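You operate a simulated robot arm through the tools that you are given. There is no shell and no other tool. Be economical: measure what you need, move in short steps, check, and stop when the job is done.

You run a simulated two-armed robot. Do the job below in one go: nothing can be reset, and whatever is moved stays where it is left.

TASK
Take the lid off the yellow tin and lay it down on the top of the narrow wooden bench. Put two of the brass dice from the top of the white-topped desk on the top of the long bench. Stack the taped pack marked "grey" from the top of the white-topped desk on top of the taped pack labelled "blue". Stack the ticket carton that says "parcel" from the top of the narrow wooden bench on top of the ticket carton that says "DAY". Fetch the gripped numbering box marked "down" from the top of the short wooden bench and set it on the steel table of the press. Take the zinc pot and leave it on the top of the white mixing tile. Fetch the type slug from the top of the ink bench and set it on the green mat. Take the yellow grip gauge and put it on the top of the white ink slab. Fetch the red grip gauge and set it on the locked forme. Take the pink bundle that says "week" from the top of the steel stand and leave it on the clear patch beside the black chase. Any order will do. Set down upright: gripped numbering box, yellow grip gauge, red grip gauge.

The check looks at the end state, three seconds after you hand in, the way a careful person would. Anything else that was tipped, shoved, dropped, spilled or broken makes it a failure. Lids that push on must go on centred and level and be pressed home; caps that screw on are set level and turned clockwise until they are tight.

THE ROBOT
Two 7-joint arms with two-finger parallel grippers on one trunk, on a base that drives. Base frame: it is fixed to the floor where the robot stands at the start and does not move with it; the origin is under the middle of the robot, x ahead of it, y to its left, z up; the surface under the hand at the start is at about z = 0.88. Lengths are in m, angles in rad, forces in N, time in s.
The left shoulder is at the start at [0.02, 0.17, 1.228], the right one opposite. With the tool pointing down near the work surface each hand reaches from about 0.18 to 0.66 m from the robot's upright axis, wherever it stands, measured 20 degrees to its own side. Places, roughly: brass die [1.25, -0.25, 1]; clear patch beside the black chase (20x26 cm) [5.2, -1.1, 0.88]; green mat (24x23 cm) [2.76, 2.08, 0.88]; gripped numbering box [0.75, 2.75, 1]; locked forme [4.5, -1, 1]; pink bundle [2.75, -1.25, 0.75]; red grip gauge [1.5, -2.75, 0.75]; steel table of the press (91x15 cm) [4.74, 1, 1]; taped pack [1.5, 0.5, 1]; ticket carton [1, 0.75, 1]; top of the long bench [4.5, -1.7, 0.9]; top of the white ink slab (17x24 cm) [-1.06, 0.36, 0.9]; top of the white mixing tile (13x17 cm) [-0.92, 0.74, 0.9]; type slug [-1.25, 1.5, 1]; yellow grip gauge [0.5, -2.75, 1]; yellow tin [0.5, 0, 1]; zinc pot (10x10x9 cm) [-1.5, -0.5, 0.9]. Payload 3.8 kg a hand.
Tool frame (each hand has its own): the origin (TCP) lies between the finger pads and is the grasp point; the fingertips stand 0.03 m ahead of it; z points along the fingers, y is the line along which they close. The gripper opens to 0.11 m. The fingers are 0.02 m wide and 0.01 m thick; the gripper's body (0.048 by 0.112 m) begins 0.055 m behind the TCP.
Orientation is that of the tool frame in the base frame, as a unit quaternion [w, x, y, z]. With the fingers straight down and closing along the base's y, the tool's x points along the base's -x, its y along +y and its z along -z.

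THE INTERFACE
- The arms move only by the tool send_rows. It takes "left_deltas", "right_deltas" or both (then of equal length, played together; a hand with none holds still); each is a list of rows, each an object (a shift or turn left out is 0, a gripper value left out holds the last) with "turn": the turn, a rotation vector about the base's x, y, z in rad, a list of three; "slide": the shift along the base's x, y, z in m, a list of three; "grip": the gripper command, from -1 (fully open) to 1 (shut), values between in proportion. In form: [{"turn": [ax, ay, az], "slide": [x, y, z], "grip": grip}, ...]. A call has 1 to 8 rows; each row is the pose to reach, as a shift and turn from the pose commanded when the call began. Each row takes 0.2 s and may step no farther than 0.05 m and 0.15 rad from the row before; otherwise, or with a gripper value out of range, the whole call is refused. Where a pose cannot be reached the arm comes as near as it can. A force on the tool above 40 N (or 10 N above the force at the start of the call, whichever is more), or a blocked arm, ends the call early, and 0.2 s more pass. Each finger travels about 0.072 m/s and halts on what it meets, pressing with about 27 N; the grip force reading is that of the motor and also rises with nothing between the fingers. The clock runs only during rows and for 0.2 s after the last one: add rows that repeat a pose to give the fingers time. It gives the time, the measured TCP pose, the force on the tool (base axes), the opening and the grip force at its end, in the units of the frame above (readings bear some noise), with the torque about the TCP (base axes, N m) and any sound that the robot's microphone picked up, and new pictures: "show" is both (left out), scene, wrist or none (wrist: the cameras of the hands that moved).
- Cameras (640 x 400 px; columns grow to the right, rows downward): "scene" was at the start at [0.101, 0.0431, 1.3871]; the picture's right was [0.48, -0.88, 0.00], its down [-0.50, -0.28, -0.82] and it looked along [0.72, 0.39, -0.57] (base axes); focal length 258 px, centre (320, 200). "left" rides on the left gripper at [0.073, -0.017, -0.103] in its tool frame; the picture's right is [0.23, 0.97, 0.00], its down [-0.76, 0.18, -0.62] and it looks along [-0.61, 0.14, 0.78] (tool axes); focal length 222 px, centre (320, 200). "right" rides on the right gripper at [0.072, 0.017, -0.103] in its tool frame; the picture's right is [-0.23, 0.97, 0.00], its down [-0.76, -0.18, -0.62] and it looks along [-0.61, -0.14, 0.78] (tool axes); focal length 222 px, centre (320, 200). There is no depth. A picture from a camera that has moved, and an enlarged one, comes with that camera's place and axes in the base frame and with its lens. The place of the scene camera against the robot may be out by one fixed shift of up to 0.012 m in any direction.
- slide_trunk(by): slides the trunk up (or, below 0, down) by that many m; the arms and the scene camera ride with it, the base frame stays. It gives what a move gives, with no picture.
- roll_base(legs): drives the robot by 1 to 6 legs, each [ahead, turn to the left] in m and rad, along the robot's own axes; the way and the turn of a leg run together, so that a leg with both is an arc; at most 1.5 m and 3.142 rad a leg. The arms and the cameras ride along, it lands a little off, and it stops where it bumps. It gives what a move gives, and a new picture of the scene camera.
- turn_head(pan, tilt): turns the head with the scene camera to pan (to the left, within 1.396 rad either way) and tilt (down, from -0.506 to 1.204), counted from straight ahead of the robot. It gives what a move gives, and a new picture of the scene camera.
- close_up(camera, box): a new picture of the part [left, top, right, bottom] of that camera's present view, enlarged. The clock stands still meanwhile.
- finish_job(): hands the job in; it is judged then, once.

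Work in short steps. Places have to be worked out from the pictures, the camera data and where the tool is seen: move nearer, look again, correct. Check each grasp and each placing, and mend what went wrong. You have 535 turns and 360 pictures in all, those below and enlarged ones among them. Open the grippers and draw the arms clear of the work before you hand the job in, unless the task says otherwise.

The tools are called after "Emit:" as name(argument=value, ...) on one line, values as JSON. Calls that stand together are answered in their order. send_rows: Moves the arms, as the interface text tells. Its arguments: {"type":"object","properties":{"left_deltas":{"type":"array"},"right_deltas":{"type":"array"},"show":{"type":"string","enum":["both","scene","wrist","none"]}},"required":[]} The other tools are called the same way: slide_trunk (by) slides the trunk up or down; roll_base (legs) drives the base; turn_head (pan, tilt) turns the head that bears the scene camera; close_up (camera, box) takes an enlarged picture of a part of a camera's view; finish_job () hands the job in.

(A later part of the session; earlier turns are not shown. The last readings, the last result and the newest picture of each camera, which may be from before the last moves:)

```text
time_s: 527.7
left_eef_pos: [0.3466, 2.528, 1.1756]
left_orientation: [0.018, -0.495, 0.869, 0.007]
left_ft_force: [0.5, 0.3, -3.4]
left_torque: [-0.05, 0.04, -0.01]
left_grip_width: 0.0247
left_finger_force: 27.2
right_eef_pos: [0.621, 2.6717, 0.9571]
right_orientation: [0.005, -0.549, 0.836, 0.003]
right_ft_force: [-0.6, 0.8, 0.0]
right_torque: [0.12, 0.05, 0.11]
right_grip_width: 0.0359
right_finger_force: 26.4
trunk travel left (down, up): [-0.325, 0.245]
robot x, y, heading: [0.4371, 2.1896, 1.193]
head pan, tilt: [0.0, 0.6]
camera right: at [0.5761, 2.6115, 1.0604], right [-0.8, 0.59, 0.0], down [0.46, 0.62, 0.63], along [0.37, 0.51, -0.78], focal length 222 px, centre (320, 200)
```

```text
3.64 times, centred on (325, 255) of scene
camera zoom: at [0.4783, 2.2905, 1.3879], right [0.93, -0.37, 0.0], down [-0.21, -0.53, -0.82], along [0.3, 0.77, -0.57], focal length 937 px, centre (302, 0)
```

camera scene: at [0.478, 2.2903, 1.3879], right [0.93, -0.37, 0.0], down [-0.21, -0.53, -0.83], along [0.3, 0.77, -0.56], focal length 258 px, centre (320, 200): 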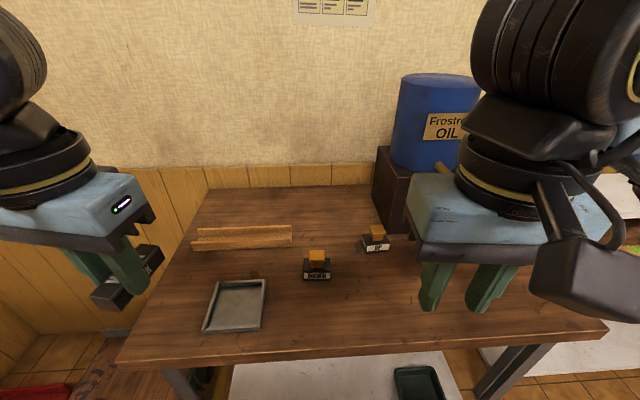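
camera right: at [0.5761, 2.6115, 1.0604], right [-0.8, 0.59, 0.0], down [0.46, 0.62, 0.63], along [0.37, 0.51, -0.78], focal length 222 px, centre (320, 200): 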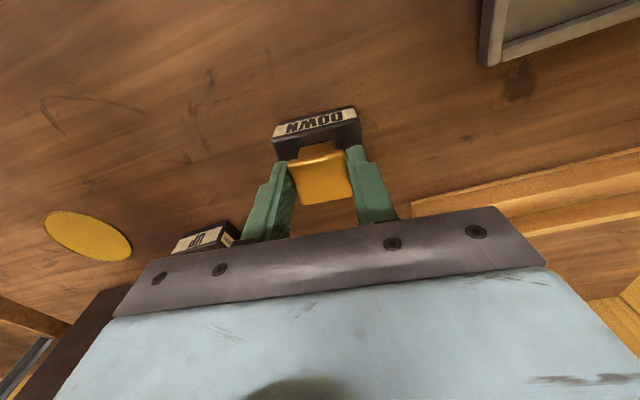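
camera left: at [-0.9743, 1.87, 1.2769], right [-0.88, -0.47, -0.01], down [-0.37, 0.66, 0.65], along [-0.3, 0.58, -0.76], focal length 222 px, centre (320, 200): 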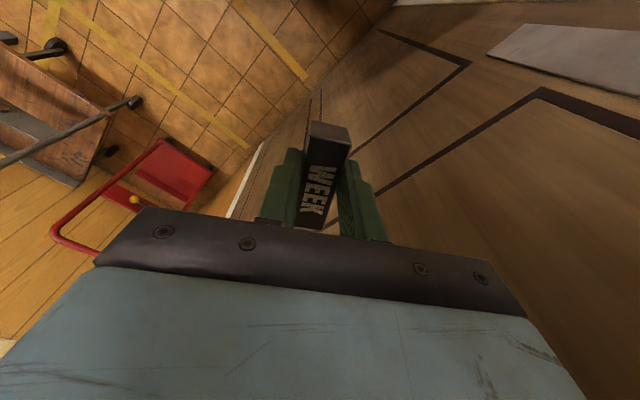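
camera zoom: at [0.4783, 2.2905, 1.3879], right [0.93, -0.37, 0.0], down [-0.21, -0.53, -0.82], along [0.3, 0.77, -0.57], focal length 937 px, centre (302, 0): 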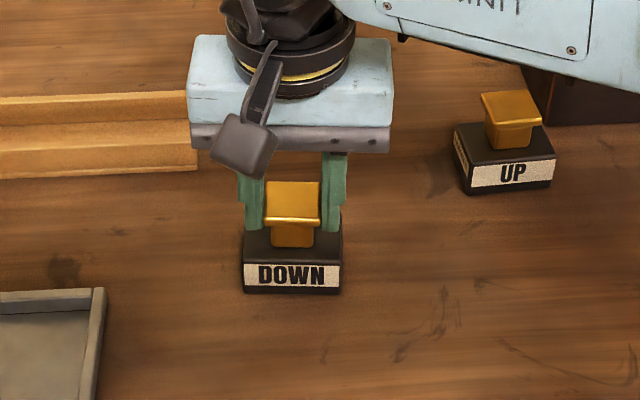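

Held (36 mm). I lift, tuck, back off, and drive to the bench with the green mat.

Emit:
send_rows(right_deltas=[{"slide": [0, 0, 0.04]}, {"slide": [0, 0, 0.09]}, {"slide": [0, 0, 0.14]}, {"slide": [-0.005, -0.03, 0.18]}, {"slide": [-0.01, -0.07, 0.2]}, {"slide": [-0.02, -0.11, 0.21]}, {"slide": [-0.03, -0.15, 0.22]}, {"slide": [-0.04, -0.19, 0.22]}], show="none")

Emit:
roll_base(legs=[[-0.25, 0], [0, -1.387], [1.3, 0], [1.2, 0], [0, 1.42]])

Emit:
turn_head(pan=0.2, tilt=0.7)

```text
refused: row 4 steps farther than a row can; nothing moved
```

```text
time_s: 545.5
left_eef_pos: [3.0966, 1.6656, 1.1714]
left_orientation: [0.011, 0.124, 0.992, -0.002]
left_ft_force: [0.3, 0.6, -3.1]
left_torque: [0.04, 0.02, -0.01]
left_grip_width: 0.0248
left_finger_force: 27.1
right_eef_pos: [3.3124, 1.4457, 0.9538]
right_orientation: [0.003, 0.058, 0.998, 0.0]
right_ft_force: [0.4, 0.7, -5.5]
right_torque: [0.0, 0.01, -0.03]
right_grip_width: 0.0357
right_finger_force: 27.5
trunk travel left (down, up): [-0.325, 0.245]
robot x, y, heading: [2.7911, 1.4843, -0.094]
head pan, tilt: [0.0, 0.6]
stopped in leg 5: the robot was blocked; the commanded pose is now the measured one
camera scene: at [2.9101, 1.4742, 1.3875], right [-0.09, -1.0, 0.0], down [-0.57, 0.05, -0.82], along [0.82, -0.07, -0.57], focal length 258 px, centre (320, 200)
```

scene: 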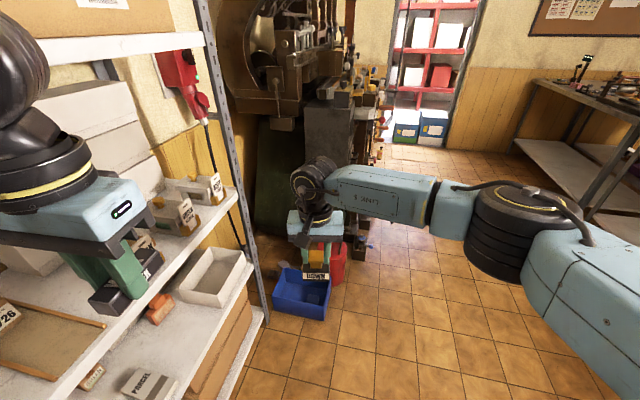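

```text
time_s: 546.2
left_eef_pos: [3.0976, 1.666, 1.1709]
left_orientation: [0.011, 0.124, 0.992, -0.003]
left_ft_force: [0.4, -0.4, -2.8]
left_torque: [-0.01, 0.06, -0.01]
left_grip_width: 0.0249
left_finger_force: 26.7
right_eef_pos: [3.3145, 1.4455, 0.9561]
right_orientation: [0.003, 0.057, 0.998, 0.001]
right_ft_force: [0.2, -0.7, -4.5]
right_torque: [0.01, 0.01, -0.01]
right_grip_width: 0.0356
right_finger_force: 26.9
trunk travel left (down, up): [-0.325, 0.245]
robot x, y, heading: [2.7953, 1.4859, -0.089]
head pan, tilt: [0.201, 0.7]
camera scene: at [2.9071, 1.4916, 1.3788], right [0.11, -0.99, 0.0], down [-0.64, -0.07, -0.76], along [0.76, 0.09, -0.65], focal length 258 px, centre (320, 200)
```

scene: 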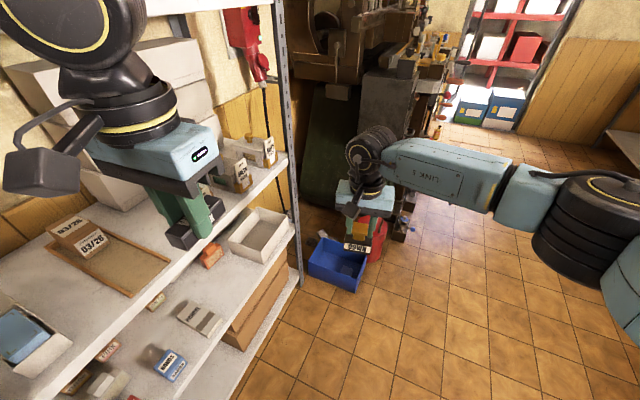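

The lift was refused so the box travelled low, but it is still held and nothing seems struck. The left hand is inside the shelf rack's span; I first raise the right hand, then reverse out.

Emit:
send_rows(right_deltas=[{"slide": [0, 0, 0.04]}, {"slide": [0, 0, 0.09]}, {"slide": [0, 0, 0.14]}, {"slide": [0, 0, 0.19]}, {"slide": [-0.03, 0, 0.22]}, {"slide": [-0.07, 0, 0.23]}, {"slide": [-0.11, -0.01, 0.23]}, {"slide": [-0.15, -0.02, 0.23]}], show="none")

Emit:
roll_base(legs=[[0, -0.1], [-0.6, 0]])

```text
time_s: 548.0
left_eef_pos: [3.0972, 1.6653, 1.1722]
left_orientation: [0.012, 0.124, 0.992, -0.003]
left_ft_force: [0.4, 0.0, -4.2]
left_torque: [-0.02, 0.02, 0.03]
left_grip_width: 0.0246
left_finger_force: 26.8
right_eef_pos: [3.1647, 1.4254, 1.185]
right_orientation: [0.004, 0.058, 0.998, -0.001]
right_ft_force: [0.5, 0.3, -5.6]
right_torque: [0.03, 0.04, -0.01]
right_grip_width: 0.0356
right_finger_force: 26.8
trunk travel left (down, up): [-0.325, 0.245]
robot x, y, heading: [2.793, 1.4882, -0.092]
head pan, tilt: [0.201, 0.7]
```

```text
time_s: 549.9
left_eef_pos: [3.0399, 1.6426, 1.1596]
left_orientation: [-0.011, 0.18, 0.984, 0.005]
left_ft_force: [0.3, -0.2, -3.4]
left_torque: [0.03, 0.04, 0.01]
left_grip_width: 0.0247
left_finger_force: 27.2
right_eef_pos: [3.0854, 1.398, 1.1799]
right_orientation: [-0.004, 0.109, 0.994, 0.001]
right_ft_force: [0.7, -0.7, -4.5]
right_torque: [0.06, 0.03, 0.01]
right_grip_width: 0.0356
right_finger_force: 26.5
trunk travel left (down, up): [-0.325, 0.245]
robot x, y, heading: [2.7094, 1.5012, -0.211]
head pan, tilt: [0.201, 0.7]
stopped in leg 2: the robot was blocked; the commanded pose is now the measured one
camera scene: at [2.8384, 1.4874, 1.3773], right [-0.01, -1.0, -0.01], down [-0.66, 0.01, -0.75], along [0.75, 0.0, -0.66], focal length 258 px, centre (320, 200)
```

scene: 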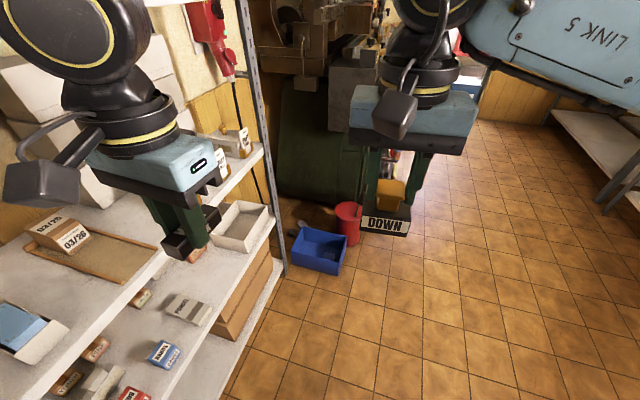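

The left elbow is probably caught on the rack's post. Extending the left hand straight ahead will draw the elbow in; I do that slowly.

Emit:
send_rows(left_deltas=[{"slide": [0.035, -0.015, 0]}, {"slide": [0.07, -0.03, 0]}, {"slide": [0.105, -0.045, 0]}, {"slide": [0.14, -0.06, 0]}, {"slide": [0.175, -0.075, 0]}, {"slide": [0.21, -0.09, 0]}, {"slide": [0.245, -0.105, 0]}], show="scene")

```text
time_s: 551.5
left_eef_pos: [3.2406, 1.5865, 1.162]
left_orientation: [0.002, 0.178, 0.984, 0.002]
left_ft_force: [-0.3, -0.1, -3.9]
left_torque: [0.03, 0.01, -0.03]
left_grip_width: 0.0247
left_finger_force: 26.4
left hand out of reach, approached as far as the arm can: row 6, 7
right_eef_pos: [3.0683, 1.4051, 1.1875]
right_orientation: [0.004, 0.108, 0.994, -0.001]
right_ft_force: [-1.1, 0.5, -5.2]
right_torque: [0.01, 0.05, -0.01]
right_grip_width: 0.0357
right_finger_force: 26.6
trunk travel left (down, up): [-0.325, 0.245]
robot x, y, heading: [2.7101, 1.5007, -0.208]
head pan, tilt: [0.201, 0.7]
camera scene: at [2.817, 1.4972, 1.3792], right [0.0, -1.0, 0.0], down [-0.64, 0.0, -0.76], along [0.76, 0.0, -0.64], focal length 258 px, centre (320, 200)
```

scene: 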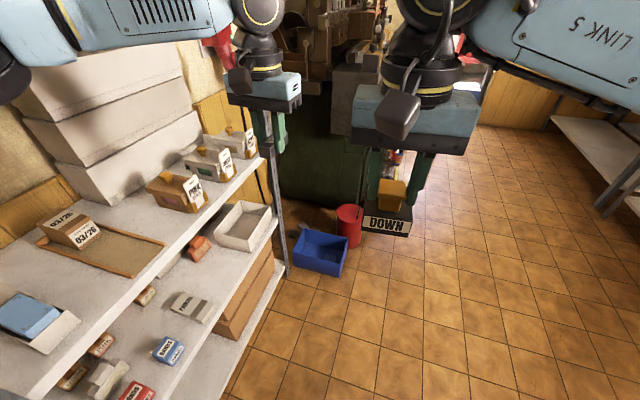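

The tilt is gone. I try reversing a little.

Emit:
roll_base(legs=[[-0.15, 0]])

```text
time_s: 552.9
left_eef_pos: [3.0944, 1.6151, 1.1632]
left_orientation: [0.003, 0.177, 0.984, 0.002]
left_ft_force: [0.6, -0.5, -4.0]
left_torque: [-0.01, 0.02, 0.03]
left_grip_width: 0.0247
left_finger_force: 26.2
right_eef_pos: [2.922, 1.4347, 1.1867]
right_orientation: [0.005, 0.109, 0.994, 0.0]
right_ft_force: [-0.2, 0.4, -4.7]
right_torque: [0.03, 0.01, 0.02]
right_grip_width: 0.0356
right_finger_force: 27.1
trunk travel left (down, up): [-0.325, 0.245]
robot x, y, heading: [2.5633, 1.5313, -0.197]
head pan, tilt: [0.201, 0.7]
camera scene: at [2.6706, 1.5268, 1.3793], right [0.0, -1.0, 0.0], down [-0.64, 0.0, -0.77], along [0.77, 0.0, -0.64], focal length 258 px, centre (320, 200)
```

scene: 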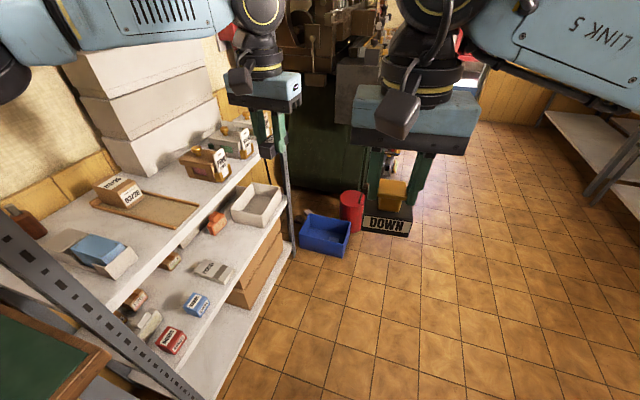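

Reversing works. I continue back past the rack post.

Emit:
roll_base(legs=[[-0.4, 0]])

Emit:
turn_head(pan=0.9, tilt=0.5)

```text
time_s: 555.4
left_eef_pos: [2.7004, 1.6951, 1.1633]
left_orientation: [0.002, 0.179, 0.984, 0.001]
left_ft_force: [-0.3, -0.3, -4.4]
left_torque: [0.05, 0.0, -0.03]
left_grip_width: 0.0247
left_finger_force: 27.2
right_eef_pos: [2.5279, 1.5162, 1.1878]
right_orientation: [0.003, 0.109, 0.994, -0.002]
right_ft_force: [-0.8, -0.7, -4.3]
right_torque: [-0.02, 0.04, -0.05]
right_grip_width: 0.0355
right_finger_force: 27.2
trunk travel left (down, up): [-0.325, 0.245]
robot x, y, heading: [2.1716, 1.612, -0.199]
head pan, tilt: [0.201, 0.7]
camera scene: at [2.2771, 1.6073, 1.3792], right [0.0, -1.0, 0.0], down [-0.64, 0.0, -0.76], along [0.76, 0.0, -0.64], focal length 258 px, centre (320, 200)
```

scene: 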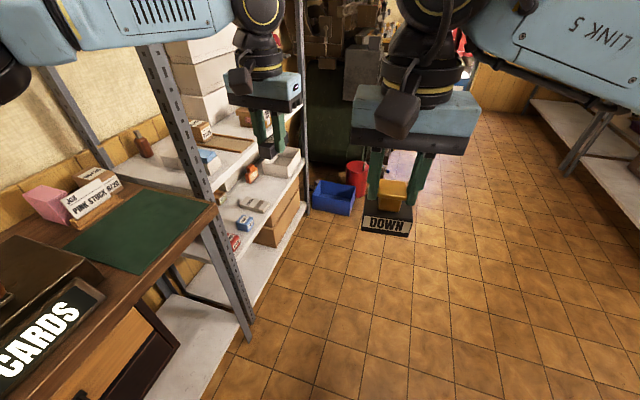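

```text
time_s: 556.4
left_eef_pos: [2.7011, 1.6949, 1.1629]
left_orientation: [0.002, 0.179, 0.984, 0.001]
left_ft_force: [0.3, 0.2, -3.3]
left_torque: [0.01, 0.03, -0.04]
left_grip_width: 0.0247
left_finger_force: 27.4
right_eef_pos: [2.5294, 1.5148, 1.1864]
right_orientation: [0.004, 0.11, 0.994, -0.002]
right_ft_force: [0.9, -0.4, -4.7]
right_torque: [0.02, -0.01, -0.01]
right_grip_width: 0.0356
right_finger_force: 26.4
trunk travel left (down, up): [-0.325, 0.245]
robot x, y, heading: [2.1683, 1.6082, -0.206]
head pan, tilt: [0.901, 0.499]
camera scene: at [2.2625, 1.6657, 1.3969], right [0.64, -0.77, 0.0], down [-0.37, -0.31, -0.88], along [0.67, 0.56, -0.48], focal length 258 px, centre (320, 200)
```

scene: 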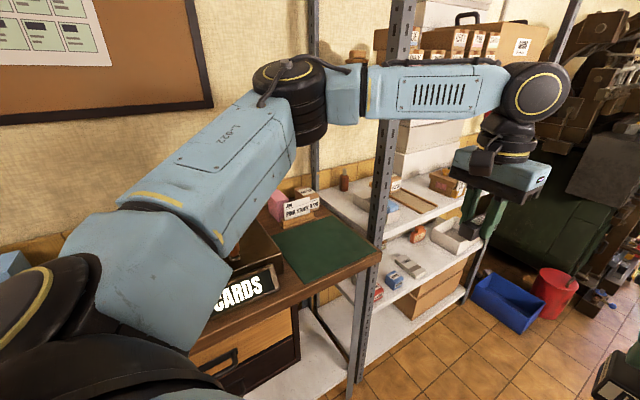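

The green mat's centre is confirmed at (2.76, 2.08). I tuck the left hand moderately, then drive to (2.55, 1.55) and turn to heading 0.6, keeping clear of the post.

Emit:
send_rows(left_deltas=[{"slide": [-0.03, 0.022, 0]}, {"slide": [-0.06, 0.045, 0]}, {"slide": [-0.09, 0.067, 0]}, {"slide": [-0.12, 0.09, 0]}, {"slide": [-0.15, 0.112, 0]}, {"slide": [-0.162, 0.122, 0]}], show="none")

Emit:
roll_base(legs=[[0, 0.056], [0.389, 0], [0, 0.75]])

Emit:
turn_head(pan=0.5, tilt=0.8)

```text
time_s: 557.8
left_eef_pos: [2.5384, 1.8173, 1.1637]
left_orientation: [0.002, 0.179, 0.984, 0.001]
left_ft_force: [-0.2, -0.3, -4.8]
left_torque: [0.01, 0.03, 0.0]
left_grip_width: 0.0247
left_finger_force: 27.1
right_eef_pos: [2.5286, 1.5162, 1.1871]
right_orientation: [0.004, 0.11, 0.994, -0.002]
right_ft_force: [-0.9, 0.7, -4.6]
right_torque: [0.03, 0.07, 0.0]
right_grip_width: 0.0355
right_finger_force: 27.1
trunk travel left (down, up): [-0.325, 0.245]
robot x, y, heading: [2.1683, 1.6114, -0.202]
head pan, tilt: [0.901, 0.499]
```

```text
time_s: 562.7
left_eef_pos: [2.6664, 1.9637, 1.1628]
left_orientation: [0.001, -0.218, 0.976, 0.002]
left_ft_force: [-0.2, -0.3, -4.0]
left_torque: [-0.02, 0.02, -0.01]
left_grip_width: 0.0249
left_finger_force: 27.3
right_eef_pos: [2.8755, 1.7456, 1.1875]
right_orientation: [0.004, -0.286, 0.958, 0.001]
right_ft_force: [-0.3, -0.2, -6.0]
right_torque: [0.0, 0.03, 0.04]
right_grip_width: 0.0356
right_finger_force: 26.9
trunk travel left (down, up): [-0.325, 0.245]
robot x, y, heading: [2.5593, 1.5581, 0.592]
head pan, tilt: [0.901, 0.499]
camera scene: at [2.5834, 1.6576, 1.3969], right [1.0, -0.07, 0.0], down [-0.04, -0.48, -0.88], along [0.07, 0.88, -0.48], focal length 258 px, centre (320, 200)
```

scene: 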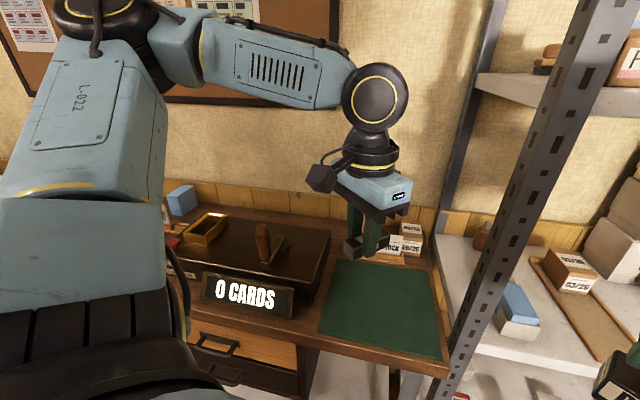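

```text
time_s: 563.6
left_eef_pos: [2.6665, 1.9616, 1.1618]
left_orientation: [0.001, -0.217, 0.976, 0.002]
left_ft_force: [-0.1, 0.1, -4.5]
left_torque: [-0.02, 0.0, -0.02]
left_grip_width: 0.0247
left_finger_force: 26.8
right_eef_pos: [2.8769, 1.7443, 1.1871]
right_orientation: [0.005, -0.285, 0.958, 0.0]
right_ft_force: [-0.3, -0.6, -5.4]
right_torque: [-0.02, 0.04, 0.02]
right_grip_width: 0.0359
right_finger_force: 26.8
trunk travel left (down, up): [-0.325, 0.245]
robot x, y, heading: [2.5578, 1.5529, 0.588]
head pan, tilt: [0.499, 0.799]
camera scene: at [2.6138, 1.6384, 1.371], right [0.89, -0.46, 0.0], down [-0.33, -0.64, -0.7], along [0.32, 0.62, -0.72], focal length 258 px, centre (320, 200)
```

scene: 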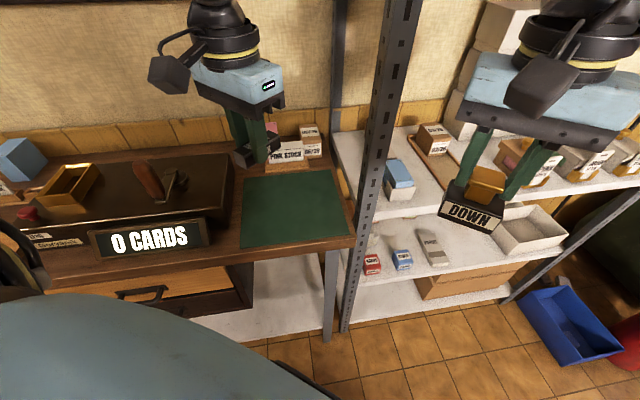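

I carry the slug over the mat and lower partway.

Emit:
send_rows(left_deltas=[{"slide": [0.025, 0.035, 0]}, {"slide": [0.05, 0.07, 0]}, {"slide": [0.075, 0.105, 0]}, {"slide": [0.075, 0.105, -0.05]}, {"slide": [0.075, 0.105, -0.1]}, {"slide": [0.075, 0.105, -0.15]}, {"slide": [0.075, 0.105, -0.19]}, {"slide": [0.075, 0.105, -0.215]}], show="none")

Emit:
close_up(camera="scene", box=[200, 100, 400, 260])

```text
time_s: 565.4
left_eef_pos: [2.7418, 2.0687, 0.9462]
left_orientation: [0.002, -0.217, 0.976, 0.002]
left_ft_force: [-0.5, 0.4, -3.8]
left_torque: [-0.01, 0.05, -0.01]
left_grip_width: 0.0249
left_finger_force: 27.5
right_eef_pos: [2.8758, 1.7453, 1.1872]
right_orientation: [0.005, -0.286, 0.958, 0.001]
right_ft_force: [-1.0, 0.1, -5.2]
right_torque: [0.0, 0.03, 0.03]
right_grip_width: 0.0355
right_finger_force: 26.8
trunk travel left (down, up): [-0.325, 0.245]
robot x, y, heading: [2.5559, 1.5531, 0.598]
head pan, tilt: [0.499, 0.799]
```

```text
2.50 times, centred on (300, 180) of scene
camera zoom: at [2.614, 1.6387, 1.3709], right [0.89, -0.46, 0.0], down [-0.33, -0.64, -0.7], along [0.32, 0.62, -0.72], focal length 644 px, centre (370, 250)
```

zoom: 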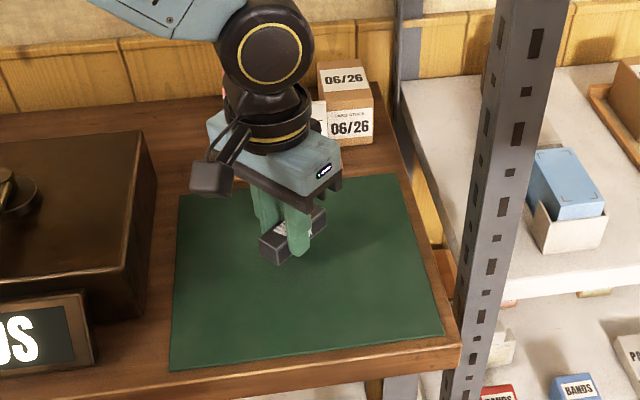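

Over the mat. I lower to contact.

Emit:
send_rows(left_deltas=[{"slide": [0, 0, -0.012]}, {"slide": [0, 0, -0.02]}, {"slide": [0, 0, -0.025]}, {"slide": [0, 0, -0.029]}, {"slide": [0, 0, -0.033]}], show="none")

```text
time_s: 566.6
left_eef_pos: [2.7419, 2.0664, 0.9183]
left_orientation: [0.004, -0.217, 0.976, 0.003]
left_ft_force: [-5.9, 0.9, 22.5]
left_torque: [0.0, -0.04, -0.02]
left_grip_width: 0.0251
left_finger_force: 27.2
right_eef_pos: [2.8735, 1.7429, 1.187]
right_orientation: [0.005, -0.286, 0.958, 0.002]
right_ft_force: [0.5, -0.5, -6.1]
right_torque: [-0.02, 0.03, 0.02]
right_grip_width: 0.0356
right_finger_force: 27.3
trunk travel left (down, up): [-0.325, 0.245]
robot x, y, heading: [2.5552, 1.5538, 0.596]
head pan, tilt: [0.499, 0.799]
```

Contact. I ease, open and lift out.

Emit:
send_rows(left_deltas=[{"slide": [0, 0, 0.003]}, {"slide": [0, 0, 0.003], "grip": 0.3}, {"slide": [0, 0, 0.003], "grip": 0.0}, {"slide": [0, 0, 0.003], "grip": 0.0}, {"slide": [0, 0, 0.04]}, {"slide": [0, 0, 0.09]}, {"slide": [0, 0, 0.14]}, {"slide": [0, 0, 0.19]}], show="none")

Emit:
close_up(camera="scene", box=[200, 100, 400, 260])

```text
time_s: 568.4
left_eef_pos: [2.7406, 2.0662, 1.1059]
left_orientation: [0.001, -0.217, 0.976, 0.003]
left_ft_force: [-0.1, -0.4, 1.0]
left_torque: [-0.03, 0.01, 0.01]
left_grip_width: 0.055
left_finger_force: 0.0
right_eef_pos: [2.8754, 1.7436, 1.1876]
right_orientation: [0.004, -0.286, 0.958, 0.001]
right_ft_force: [-1.4, -0.2, -5.0]
right_torque: [0.0, 0.03, 0.01]
right_grip_width: 0.036
right_finger_force: 27.0
trunk travel left (down, up): [-0.325, 0.245]
robot x, y, heading: [2.5571, 1.5547, 0.6]
head pan, tilt: [0.499, 0.799]
```

```text
2.50 times, centred on (300, 180) of scene
camera zoom: at [2.6135, 1.6375, 1.3711], right [0.89, -0.46, 0.0], down [-0.33, -0.64, -0.7], along [0.32, 0.62, -0.72], focal length 644 px, centre (370, 250)
```

zoom: 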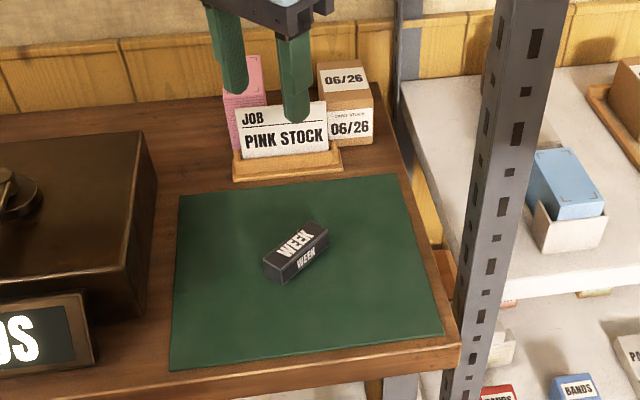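

The slug lies on the mat. I tuck the left hand and drive to the press with the numbering box.

Emit:
send_rows(left_deltas=[{"slide": [-0.02, -0.035, 0.03]}, {"slide": [-0.04, -0.07, 0.06]}, {"slide": [-0.06, -0.1, 0.07]}, {"slide": [-0.08, -0.13, 0.07]}], show="none")

Emit:
roll_base(legs=[[0, -1.668], [0.92, 0], [0, 0.9], [1.4, 0]])

Emit:
turn_head(pan=0.9, tilt=0.4)

```text
refused: row 1 steps farther than a row can; nothing moved
```

```text
time_s: 570.0
left_eef_pos: [2.8492, 2.0126, 1.106]
left_orientation: [-0.005, -0.095, 0.995, 0.005]
left_ft_force: [-9.4, 0.5, 3.6]
left_torque: [-0.2, -1.18, -0.51]
left_grip_width: 0.0551
left_finger_force: 0.1
right_eef_pos: [2.911, 1.6624, 1.1849]
right_orientation: [0.003, -0.166, 0.986, -0.001]
right_ft_force: [-0.1, -0.1, -5.1]
right_torque: [-0.02, 0.02, 0.0]
right_grip_width: 0.0358
right_finger_force: 26.9
trunk travel left (down, up): [-0.325, 0.245]
robot x, y, heading: [2.5548, 1.5527, 0.356]
head pan, tilt: [0.499, 0.799]
stopped in leg 1: the force on the tool passed its limit at 120 N (the readings are from after the stop); the commanded pose is now the measured one
camera scene: at [2.6299, 1.6226, 1.3711], right [0.75, -0.66, 0.0], down [-0.47, -0.54, -0.7], along [0.46, 0.53, -0.72], focal length 258 px, centre (320, 200)
```

scene: 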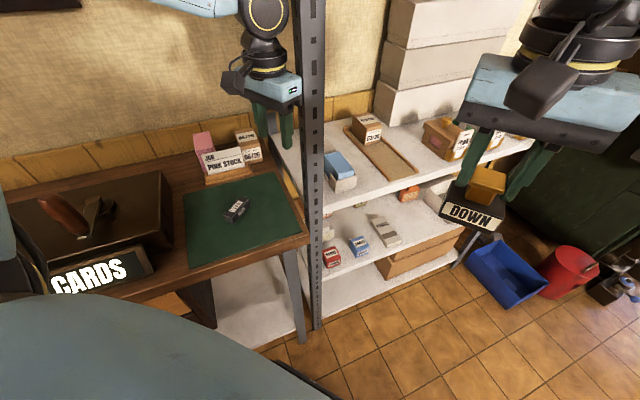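

```text
time_s: 570.8
left_eef_pos: [2.8514, 2.0124, 1.1054]
left_orientation: [-0.005, -0.095, 0.995, 0.004]
left_ft_force: [-13.4, 1.2, 4.4]
left_torque: [-0.3, -1.59, -0.68]
left_grip_width: 0.0548
left_finger_force: 0.0
right_eef_pos: [2.9107, 1.6619, 1.1875]
right_orientation: [0.005, -0.166, 0.986, -0.001]
right_ft_force: [0.3, -0.2, -5.3]
right_torque: [0.03, 0.03, -0.02]
right_grip_width: 0.0357
right_finger_force: 27.0
trunk travel left (down, up): [-0.325, 0.245]
robot x, y, heading: [2.552, 1.5514, 0.357]
head pan, tilt: [0.901, 0.4]
camera scene: at [2.6051, 1.6498, 1.4062], right [0.95, -0.31, 0.0], down [-0.12, -0.37, -0.92], along [0.29, 0.88, -0.39], focal length 258 px, centre (320, 200)
```

scene: 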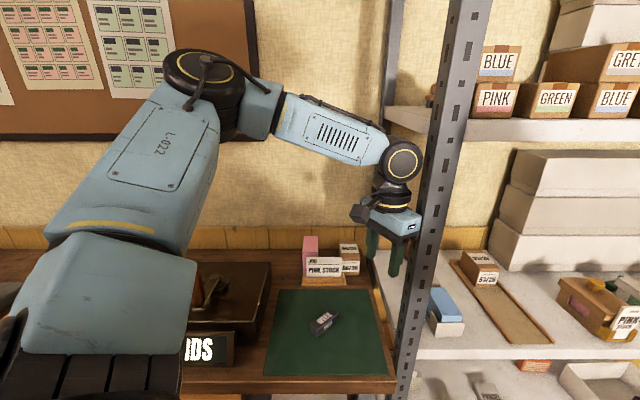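

The hand touched the post because the tuck was refused. I now pull the left hand back off the post in legal steps.

Emit:
send_rows(left_deltas=[{"slide": [-0.03, 0, 0.01]}, {"slide": [-0.065, 0, 0.02]}, {"slide": [-0.09, -0.02, 0.03]}, {"slide": [-0.11, -0.05, 0.04]}, {"slide": [-0.12, -0.085, 0.05]}, {"slide": [-0.13, -0.12, 0.06]}, {"slide": [-0.14, -0.155, 0.07]}], show="scene")

```text
time_s: 572.4
left_eef_pos: [2.7119, 1.8557, 1.1749]
left_orientation: [-0.006, -0.096, 0.995, 0.006]
left_ft_force: [0.2, -0.7, -0.5]
left_torque: [-0.01, -0.05, 0.01]
left_grip_width: 0.0546
left_finger_force: 0.0
right_eef_pos: [2.9127, 1.6618, 1.1849]
right_orientation: [0.004, -0.166, 0.986, 0.0]
right_ft_force: [-0.6, -1.0, -4.4]
right_torque: [-0.01, 0.04, 0.0]
right_grip_width: 0.0357
right_finger_force: 27.1
trunk travel left (down, up): [-0.325, 0.245]
robot x, y, heading: [2.5551, 1.5542, 0.355]
head pan, tilt: [0.901, 0.4]
camera scene: at [2.6078, 1.6488, 1.4062], right [0.95, -0.31, 0.0], down [-0.12, -0.37, -0.92], along [0.29, 0.88, -0.39], focal length 258 px, centre (320, 200)
```

scene: 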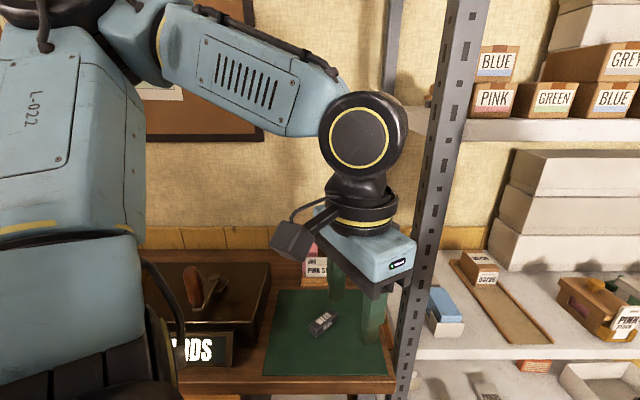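

Clear now. I reverse 0.3 m away from the post before turning.

Emit:
roll_base(legs=[[-0.35, 0]])

```text
time_s: 574.7
left_eef_pos: [2.3884, 1.739, 1.1748]
left_orientation: [-0.006, -0.095, 0.995, 0.005]
left_ft_force: [-0.2, 0.3, 0.4]
left_torque: [0.01, -0.01, 0.04]
left_grip_width: 0.0548
left_finger_force: 0.0
right_eef_pos: [2.5904, 1.5426, 1.1863]
right_orientation: [0.003, -0.166, 0.986, -0.001]
right_ft_force: [0.5, -0.7, -4.3]
right_torque: [0.0, 0.02, -0.02]
right_grip_width: 0.0356
right_finger_force: 27.1
trunk travel left (down, up): [-0.325, 0.245]
robot x, y, heading: [2.2313, 1.4339, 0.355]
head pan, tilt: [0.901, 0.4]
camera scene: at [2.2835, 1.5299, 1.4061], right [0.95, -0.31, 0.0], down [-0.12, -0.37, -0.92], along [0.29, 0.88, -0.39], focal length 258 px, centre (320, 200)
```

scene: 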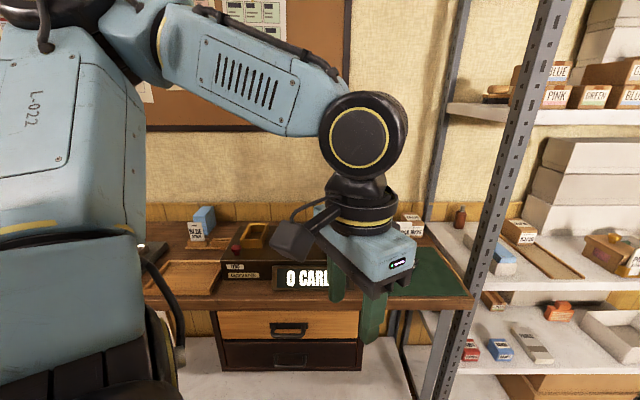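

I drive down into the aisle toward the press.

Emit:
roll_base(legs=[[0, -1.08], [1.03, 0], [0, 0.52], [1.2, 0]])

Emit:
turn_head(pan=0.9, tilt=0.4)

```text
time_s: 589.9
left_eef_pos: [4.4721, 0.6652, 1.1749]
left_orientation: [-0.004, 0.187, 0.982, 0.006]
left_ft_force: [-0.4, -0.6, 0.6]
left_torque: [0.05, 0.03, -0.02]
left_grip_width: 0.0549
left_finger_force: 0.0
right_eef_pos: [4.5374, 0.3929, 1.186]
right_orientation: [0.004, 0.116, 0.993, -0.002]
right_ft_force: [0.0, -0.3, -4.8]
right_torque: [0.01, 0.03, -0.04]
right_grip_width: 0.0358
right_finger_force: 27.0
trunk travel left (down, up): [-0.325, 0.245]
robot x, y, heading: [4.1745, 0.4917, -0.212]
head pan, tilt: [0.901, 0.4]
camera scene: at [4.2728, 0.5485, 1.4061], right [0.64, -0.77, 0.0], down [-0.3, -0.25, -0.92], along [0.71, 0.59, -0.39], focal length 258 px, centre (320, 200)
```

scene: 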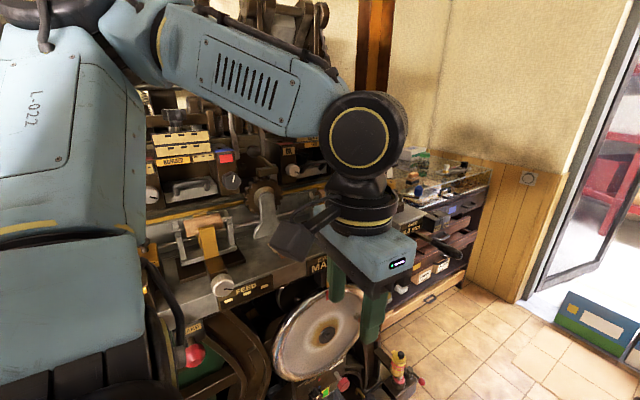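

```text
time_s: 590.5
left_eef_pos: [4.472, 0.666, 1.1744]
left_orientation: [-0.004, 0.187, 0.982, 0.006]
left_ft_force: [0.0, 0.0, 0.6]
left_torque: [-0.01, 0.03, -0.02]
left_grip_width: 0.0549
left_finger_force: 0.0
right_eef_pos: [4.5366, 0.3924, 1.1855]
right_orientation: [0.002, 0.115, 0.993, -0.001]
right_ft_force: [-0.2, -0.5, -4.9]
right_torque: [0.02, 0.02, 0.02]
right_grip_width: 0.0356
right_finger_force: 27.1
trunk travel left (down, up): [-0.325, 0.245]
robot x, y, heading: [4.1768, 0.4918, -0.214]
head pan, tilt: [0.901, 0.4]
camera scene: at [4.2726, 0.5485, 1.4061], right [0.64, -0.77, 0.0], down [-0.3, -0.25, -0.92], along [0.71, 0.59, -0.39], focal length 258 px, centre (320, 200)
```

scene: 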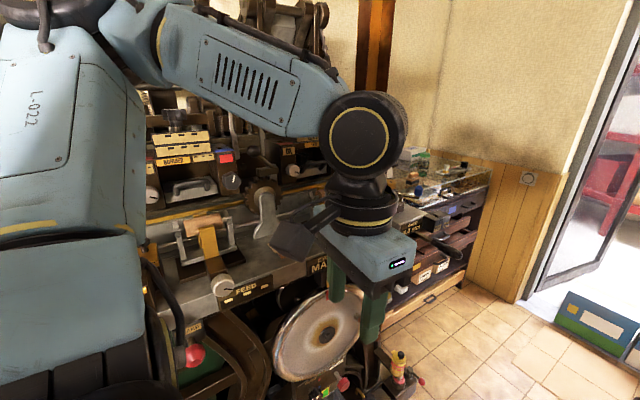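

The press is on my left. I move out a bit and turn to face it.

Emit:
roll_base(legs=[[0, -0.51], [0.38, 0], [0, 1.955]])

Emit:
turn_head(pan=0.0, tilt=0.5)

```text
time_s: 599.1
left_eef_pos: [4.3239, 0.5529, 1.1756]
left_orientation: [-0.008, -0.518, 0.856, 0.002]
left_ft_force: [-0.2, 0.7, -0.1]
left_torque: [-0.03, -0.04, 0.01]
left_grip_width: 0.0551
left_finger_force: 0.1
right_eef_pos: [4.6024, 0.5872, 1.1863]
right_orientation: [0.005, -0.578, 0.816, 0.001]
right_ft_force: [-0.8, 0.6, -3.9]
right_torque: [-0.04, 0.0, -0.02]
right_grip_width: 0.0359
right_finger_force: 26.0
trunk travel left (down, up): [-0.325, 0.245]
robot x, y, heading: [4.4634, 0.2436, 1.252]
head pan, tilt: [0.901, 0.4]
camera scene: at [4.4235, 0.339, 1.4061], right [0.83, 0.55, 0.0], down [0.21, -0.33, -0.92], along [-0.51, 0.77, -0.39], focal length 258 px, centre (320, 200)
```

scene: 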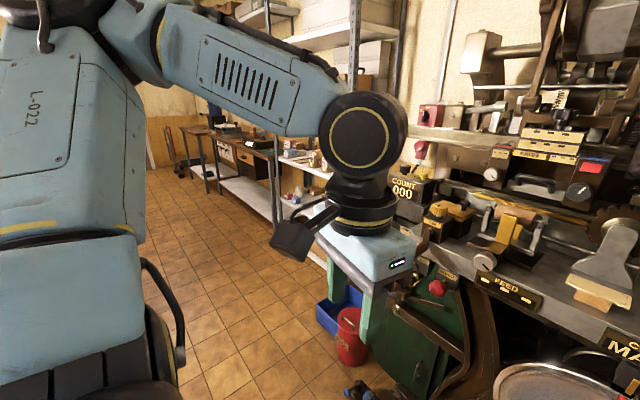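

```text
time_s: 600.3
left_eef_pos: [4.3251, 0.5535, 1.1746]
left_orientation: [-0.007, -0.518, 0.855, 0.003]
left_ft_force: [-0.3, 0.1, -0.8]
left_torque: [-0.01, -0.03, 0.02]
left_grip_width: 0.055
left_finger_force: 0.1
right_eef_pos: [4.6024, 0.5876, 1.1855]
right_orientation: [0.004, -0.578, 0.816, 0.001]
right_ft_force: [-0.5, -0.5, -4.9]
right_torque: [-0.06, 0.02, 0.02]
right_grip_width: 0.036
right_finger_force: 26.8
trunk travel left (down, up): [-0.325, 0.245]
robot x, y, heading: [4.465, 0.2357, 1.251]
head pan, tilt: [0.0, 0.499]
camera scene: at [4.5029, 0.3482, 1.397], right [0.95, -0.31, 0.0], down [-0.15, -0.46, -0.88], along [0.27, 0.83, -0.48], focal length 258 px, centre (320, 200)
```

scene: 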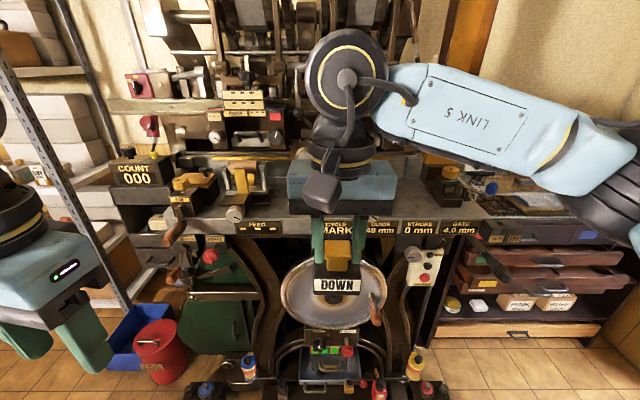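

The table strip runs right behind my right hand. I move that hand up and to the right for a clear view.

Emit:
send_rows(right_deltas=[{"slide": [0.045, -0.015, 0.0]}, {"slide": [0.09, -0.03, 0.0]}, {"slide": [0.135, -0.045, 0.0]}, {"slide": [0.18, -0.06, 0.02]}], show="none")

Emit:
close_up(camera="scene", box=[100, 120, 500, 270])

```text
refused: row 4 steps farther than a row can; nothing moved
```

```text
1.60 times, centred on (300, 195) of scene
camera zoom: at [4.5029, 0.3482, 1.397], right [0.95, -0.31, 0.0], down [-0.15, -0.46, -0.88], along [0.27, 0.83, -0.48], focal length 412 px, centre (352, 208)
```

zoom: 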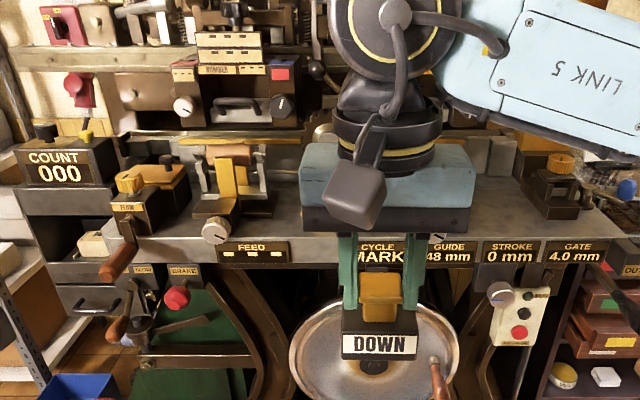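

Smaller steps to move the hand aside.

Emit:
send_rows(right_deltas=[{"slide": [0.04, -0.013, 0.0]}, {"slide": [0.08, -0.026, 0.0]}, {"slide": [0.12, -0.04, 0.0]}, {"slide": [0.16, -0.053, 0.01]}, {"slide": [0.2, -0.066, 0.02]}], show="none")

Emit:
turn_head(pan=-0.1, tilt=0.6)

Emit:
close_up(camera="scene", box=[150, 60, 470, 260])

```text
time_s: 601.5
left_eef_pos: [4.3259, 0.5517, 1.1755]
left_orientation: [-0.007, -0.519, 0.855, 0.003]
left_ft_force: [0.8, -0.2, -0.5]
left_torque: [0.03, 0.02, 0.0]
left_grip_width: 0.0548
left_finger_force: 0.1
right_eef_pos: [4.8035, 0.5206, 1.2066]
right_orientation: [0.003, -0.578, 0.816, 0.001]
right_ft_force: [-0.5, 1.2, -4.7]
right_torque: [-0.05, 0.0, 0.0]
right_grip_width: 0.0357
right_finger_force: 27.0
trunk travel left (down, up): [-0.325, 0.245]
robot x, y, heading: [4.4679, 0.2434, 1.254]
head pan, tilt: [0.0, 0.499]
```

```text
time_s: 602.2
left_eef_pos: [4.3237, 0.5528, 1.1746]
left_orientation: [-0.008, -0.518, 0.856, 0.002]
left_ft_force: [-0.9, -0.1, 0.4]
left_torque: [-0.05, 0.03, 0.0]
left_grip_width: 0.055
left_finger_force: 0.1
right_eef_pos: [4.801, 0.5213, 1.2055]
right_orientation: [0.004, -0.577, 0.817, 0.0]
right_ft_force: [1.0, -0.5, -6.0]
right_torque: [-0.04, 0.0, 0.02]
right_grip_width: 0.036
right_finger_force: 26.3
trunk travel left (down, up): [-0.325, 0.245]
robot x, y, heading: [4.4678, 0.2405, 1.249]
head pan, tilt: [-0.099, 0.6]
camera scene: at [4.5102, 0.3426, 1.3879], right [0.91, -0.4, 0.0], down [-0.23, -0.52, -0.83], along [0.33, 0.75, -0.56], focal length 258 px, centre (320, 200)
```

scene: 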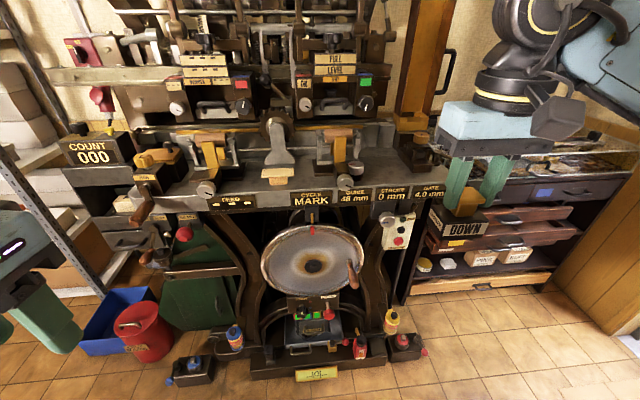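

```text
2.00 times, centred on (310, 160) of scene
camera zoom: at [4.5102, 0.3426, 1.3879], right [0.91, -0.4, 0.0], down [-0.23, -0.52, -0.83], along [0.33, 0.75, -0.56], focal length 516 px, centre (340, 280)
```

zoom: 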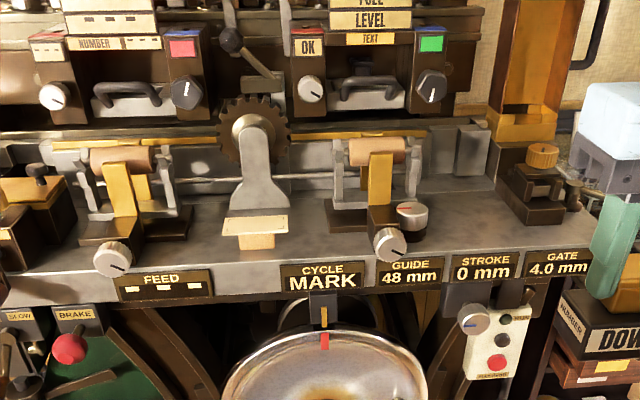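

The free stretch of table between the round knob and the "GATE" fixture is centred at ≈(4.998, 0.912), z≈1.0. I move 0.26 m closer.

Emit:
roll_base(legs=[[0.26, 0]])

Emit:
turn_head(pan=-0.4, tilt=0.7)

Emit:
close_up(camera="scene", box=[220, 60, 460, 220])

```text
time_s: 604.0
left_eef_pos: [4.407, 0.7989, 1.1745]
left_orientation: [-0.006, -0.518, 0.855, 0.001]
left_ft_force: [0.3, 0.0, 0.7]
left_torque: [0.02, 0.01, -0.01]
left_grip_width: 0.0549
left_finger_force: 0.0
right_eef_pos: [4.8836, 0.7687, 1.2054]
right_orientation: [0.002, -0.578, 0.816, 0.0]
right_ft_force: [-0.4, 0.9, -5.3]
right_torque: [-0.05, 0.0, 0.01]
right_grip_width: 0.0357
right_finger_force: 26.6
trunk travel left (down, up): [-0.325, 0.245]
robot x, y, heading: [4.5446, 0.486, 1.252]
head pan, tilt: [-0.099, 0.6]
camera scene: at [4.5917, 0.5899, 1.3878], right [0.91, -0.4, 0.0], down [-0.23, -0.52, -0.82], along [0.33, 0.75, -0.57], focal length 258 px, centre (320, 200)
```

scene: 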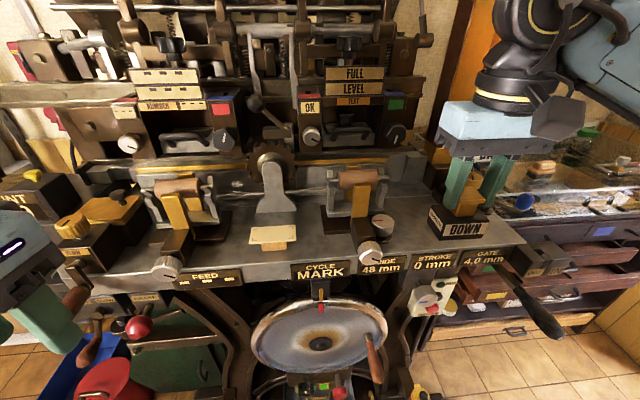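

```text
time_s: 604.8
left_eef_pos: [4.4051, 0.7989, 1.1744]
left_orientation: [-0.007, -0.518, 0.855, 0.002]
left_ft_force: [0.2, -0.4, -0.1]
left_torque: [-0.01, -0.04, -0.02]
left_grip_width: 0.0552
left_finger_force: 0.0
right_eef_pos: [4.8827, 0.7673, 1.2058]
right_orientation: [0.003, -0.578, 0.816, 0.001]
right_ft_force: [0.0, 0.1, -4.7]
right_torque: [0.0, 0.03, 0.01]
right_grip_width: 0.0356
right_finger_force: 26.8
trunk travel left (down, up): [-0.325, 0.245]
robot x, y, heading: [4.548, 0.4868, 1.254]
head pan, tilt: [-0.4, 0.7]
camera scene: at [4.6114, 0.5723, 1.3793], right [0.75, -0.66, 0.0], down [-0.42, -0.49, -0.77], along [0.5, 0.58, -0.64], focal length 258 px, centre (320, 200)
```

scene: 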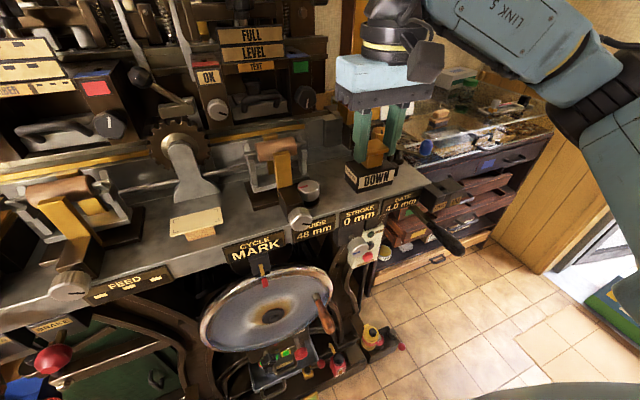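

```text
2.50 times, centred on (340, 140) of scene
camera zoom: at [4.6114, 0.5723, 1.3793], right [0.75, -0.66, 0.0], down [-0.42, -0.49, -0.77], along [0.5, 0.58, -0.64], focal length 644 px, centre (270, 350)
```

zoom: 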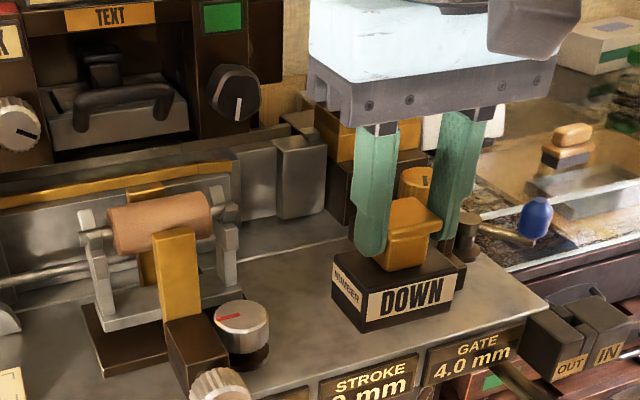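

The spot (4.998, 0.912) projects onto clear steel between the silver knob and the gate fixture. I move the box over it and lower partway.

Emit:
send_rows(right_deltas=[{"slide": [0.028, 0.036, 0]}, {"slide": [0.056, 0.072, 0]}, {"slide": [0.085, 0.108, 0]}, {"slide": [0.115, 0.145, 0]}, {"slide": [0.115, 0.145, -0.04]}, {"slide": [0.115, 0.145, -0.08]}], show="none")

Emit:
close_up(camera="scene", box=[220, 60, 460, 220])

```text
time_s: 606.2
left_eef_pos: [4.4057, 0.7992, 1.1748]
left_orientation: [-0.008, -0.518, 0.855, 0.001]
left_ft_force: [0.0, -1.2, 0.5]
left_torque: [0.0, 0.02, 0.01]
left_grip_width: 0.0549
left_finger_force: 0.0
right_eef_pos: [4.9995, 0.9143, 1.1257]
right_orientation: [0.004, -0.579, 0.815, 0.001]
right_ft_force: [-0.4, 0.4, -5.1]
right_torque: [-0.02, 0.03, 0.0]
right_grip_width: 0.0358
right_finger_force: 27.3
trunk travel left (down, up): [-0.325, 0.245]
robot x, y, heading: [4.5477, 0.4851, 1.256]
head pan, tilt: [-0.4, 0.7]
```

```text
2.50 times, centred on (340, 140) of scene
camera zoom: at [4.6119, 0.5731, 1.3791], right [0.75, -0.66, 0.0], down [-0.42, -0.49, -0.76], along [0.5, 0.58, -0.64], focal length 644 px, centre (270, 350)
```

zoom: 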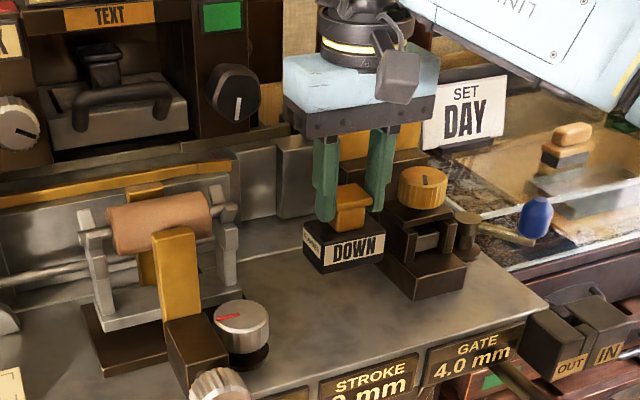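

The gate fixture is close on the right, so I shift the box 2.7 cm left before lowering.

Emit:
send_rows(right_deltas=[{"slide": [-0.014, -0.001, 0]}, {"slide": [-0.027, -0.002, 0]}, {"slide": [-0.027, -0.002, -0.02]}, {"slide": [-0.027, -0.002, -0.035]}], show="none")

Emit:
close_up(camera="scene", box=[280, 100, 420, 210])

```text
time_s: 607.2
left_eef_pos: [4.4059, 0.7989, 1.1747]
left_orientation: [-0.007, -0.518, 0.855, 0.002]
left_ft_force: [0.5, -0.5, 0.9]
left_torque: [-0.02, 0.02, -0.01]
left_grip_width: 0.0551
left_finger_force: 0.0
right_eef_pos: [4.9707, 0.9118, 1.0903]
right_orientation: [0.003, -0.578, 0.816, 0.0]
right_ft_force: [0.4, -0.8, -4.9]
right_torque: [-0.04, 0.01, 0.0]
right_grip_width: 0.0355
right_finger_force: 26.7
trunk travel left (down, up): [-0.325, 0.245]
robot x, y, heading: [4.5445, 0.4871, 1.254]
head pan, tilt: [-0.4, 0.7]
```

```text
3.64 times, centred on (350, 155) of scene
camera zoom: at [4.6115, 0.5725, 1.3792], right [0.75, -0.66, 0.0], down [-0.42, -0.49, -0.76], along [0.5, 0.58, -0.64], focal length 937 px, centre (211, 364)
```

zoom: 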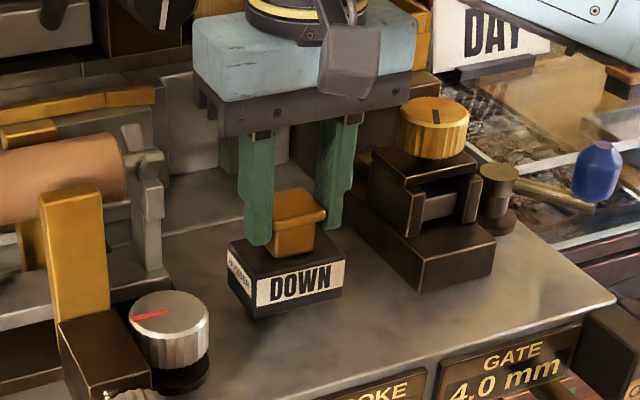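

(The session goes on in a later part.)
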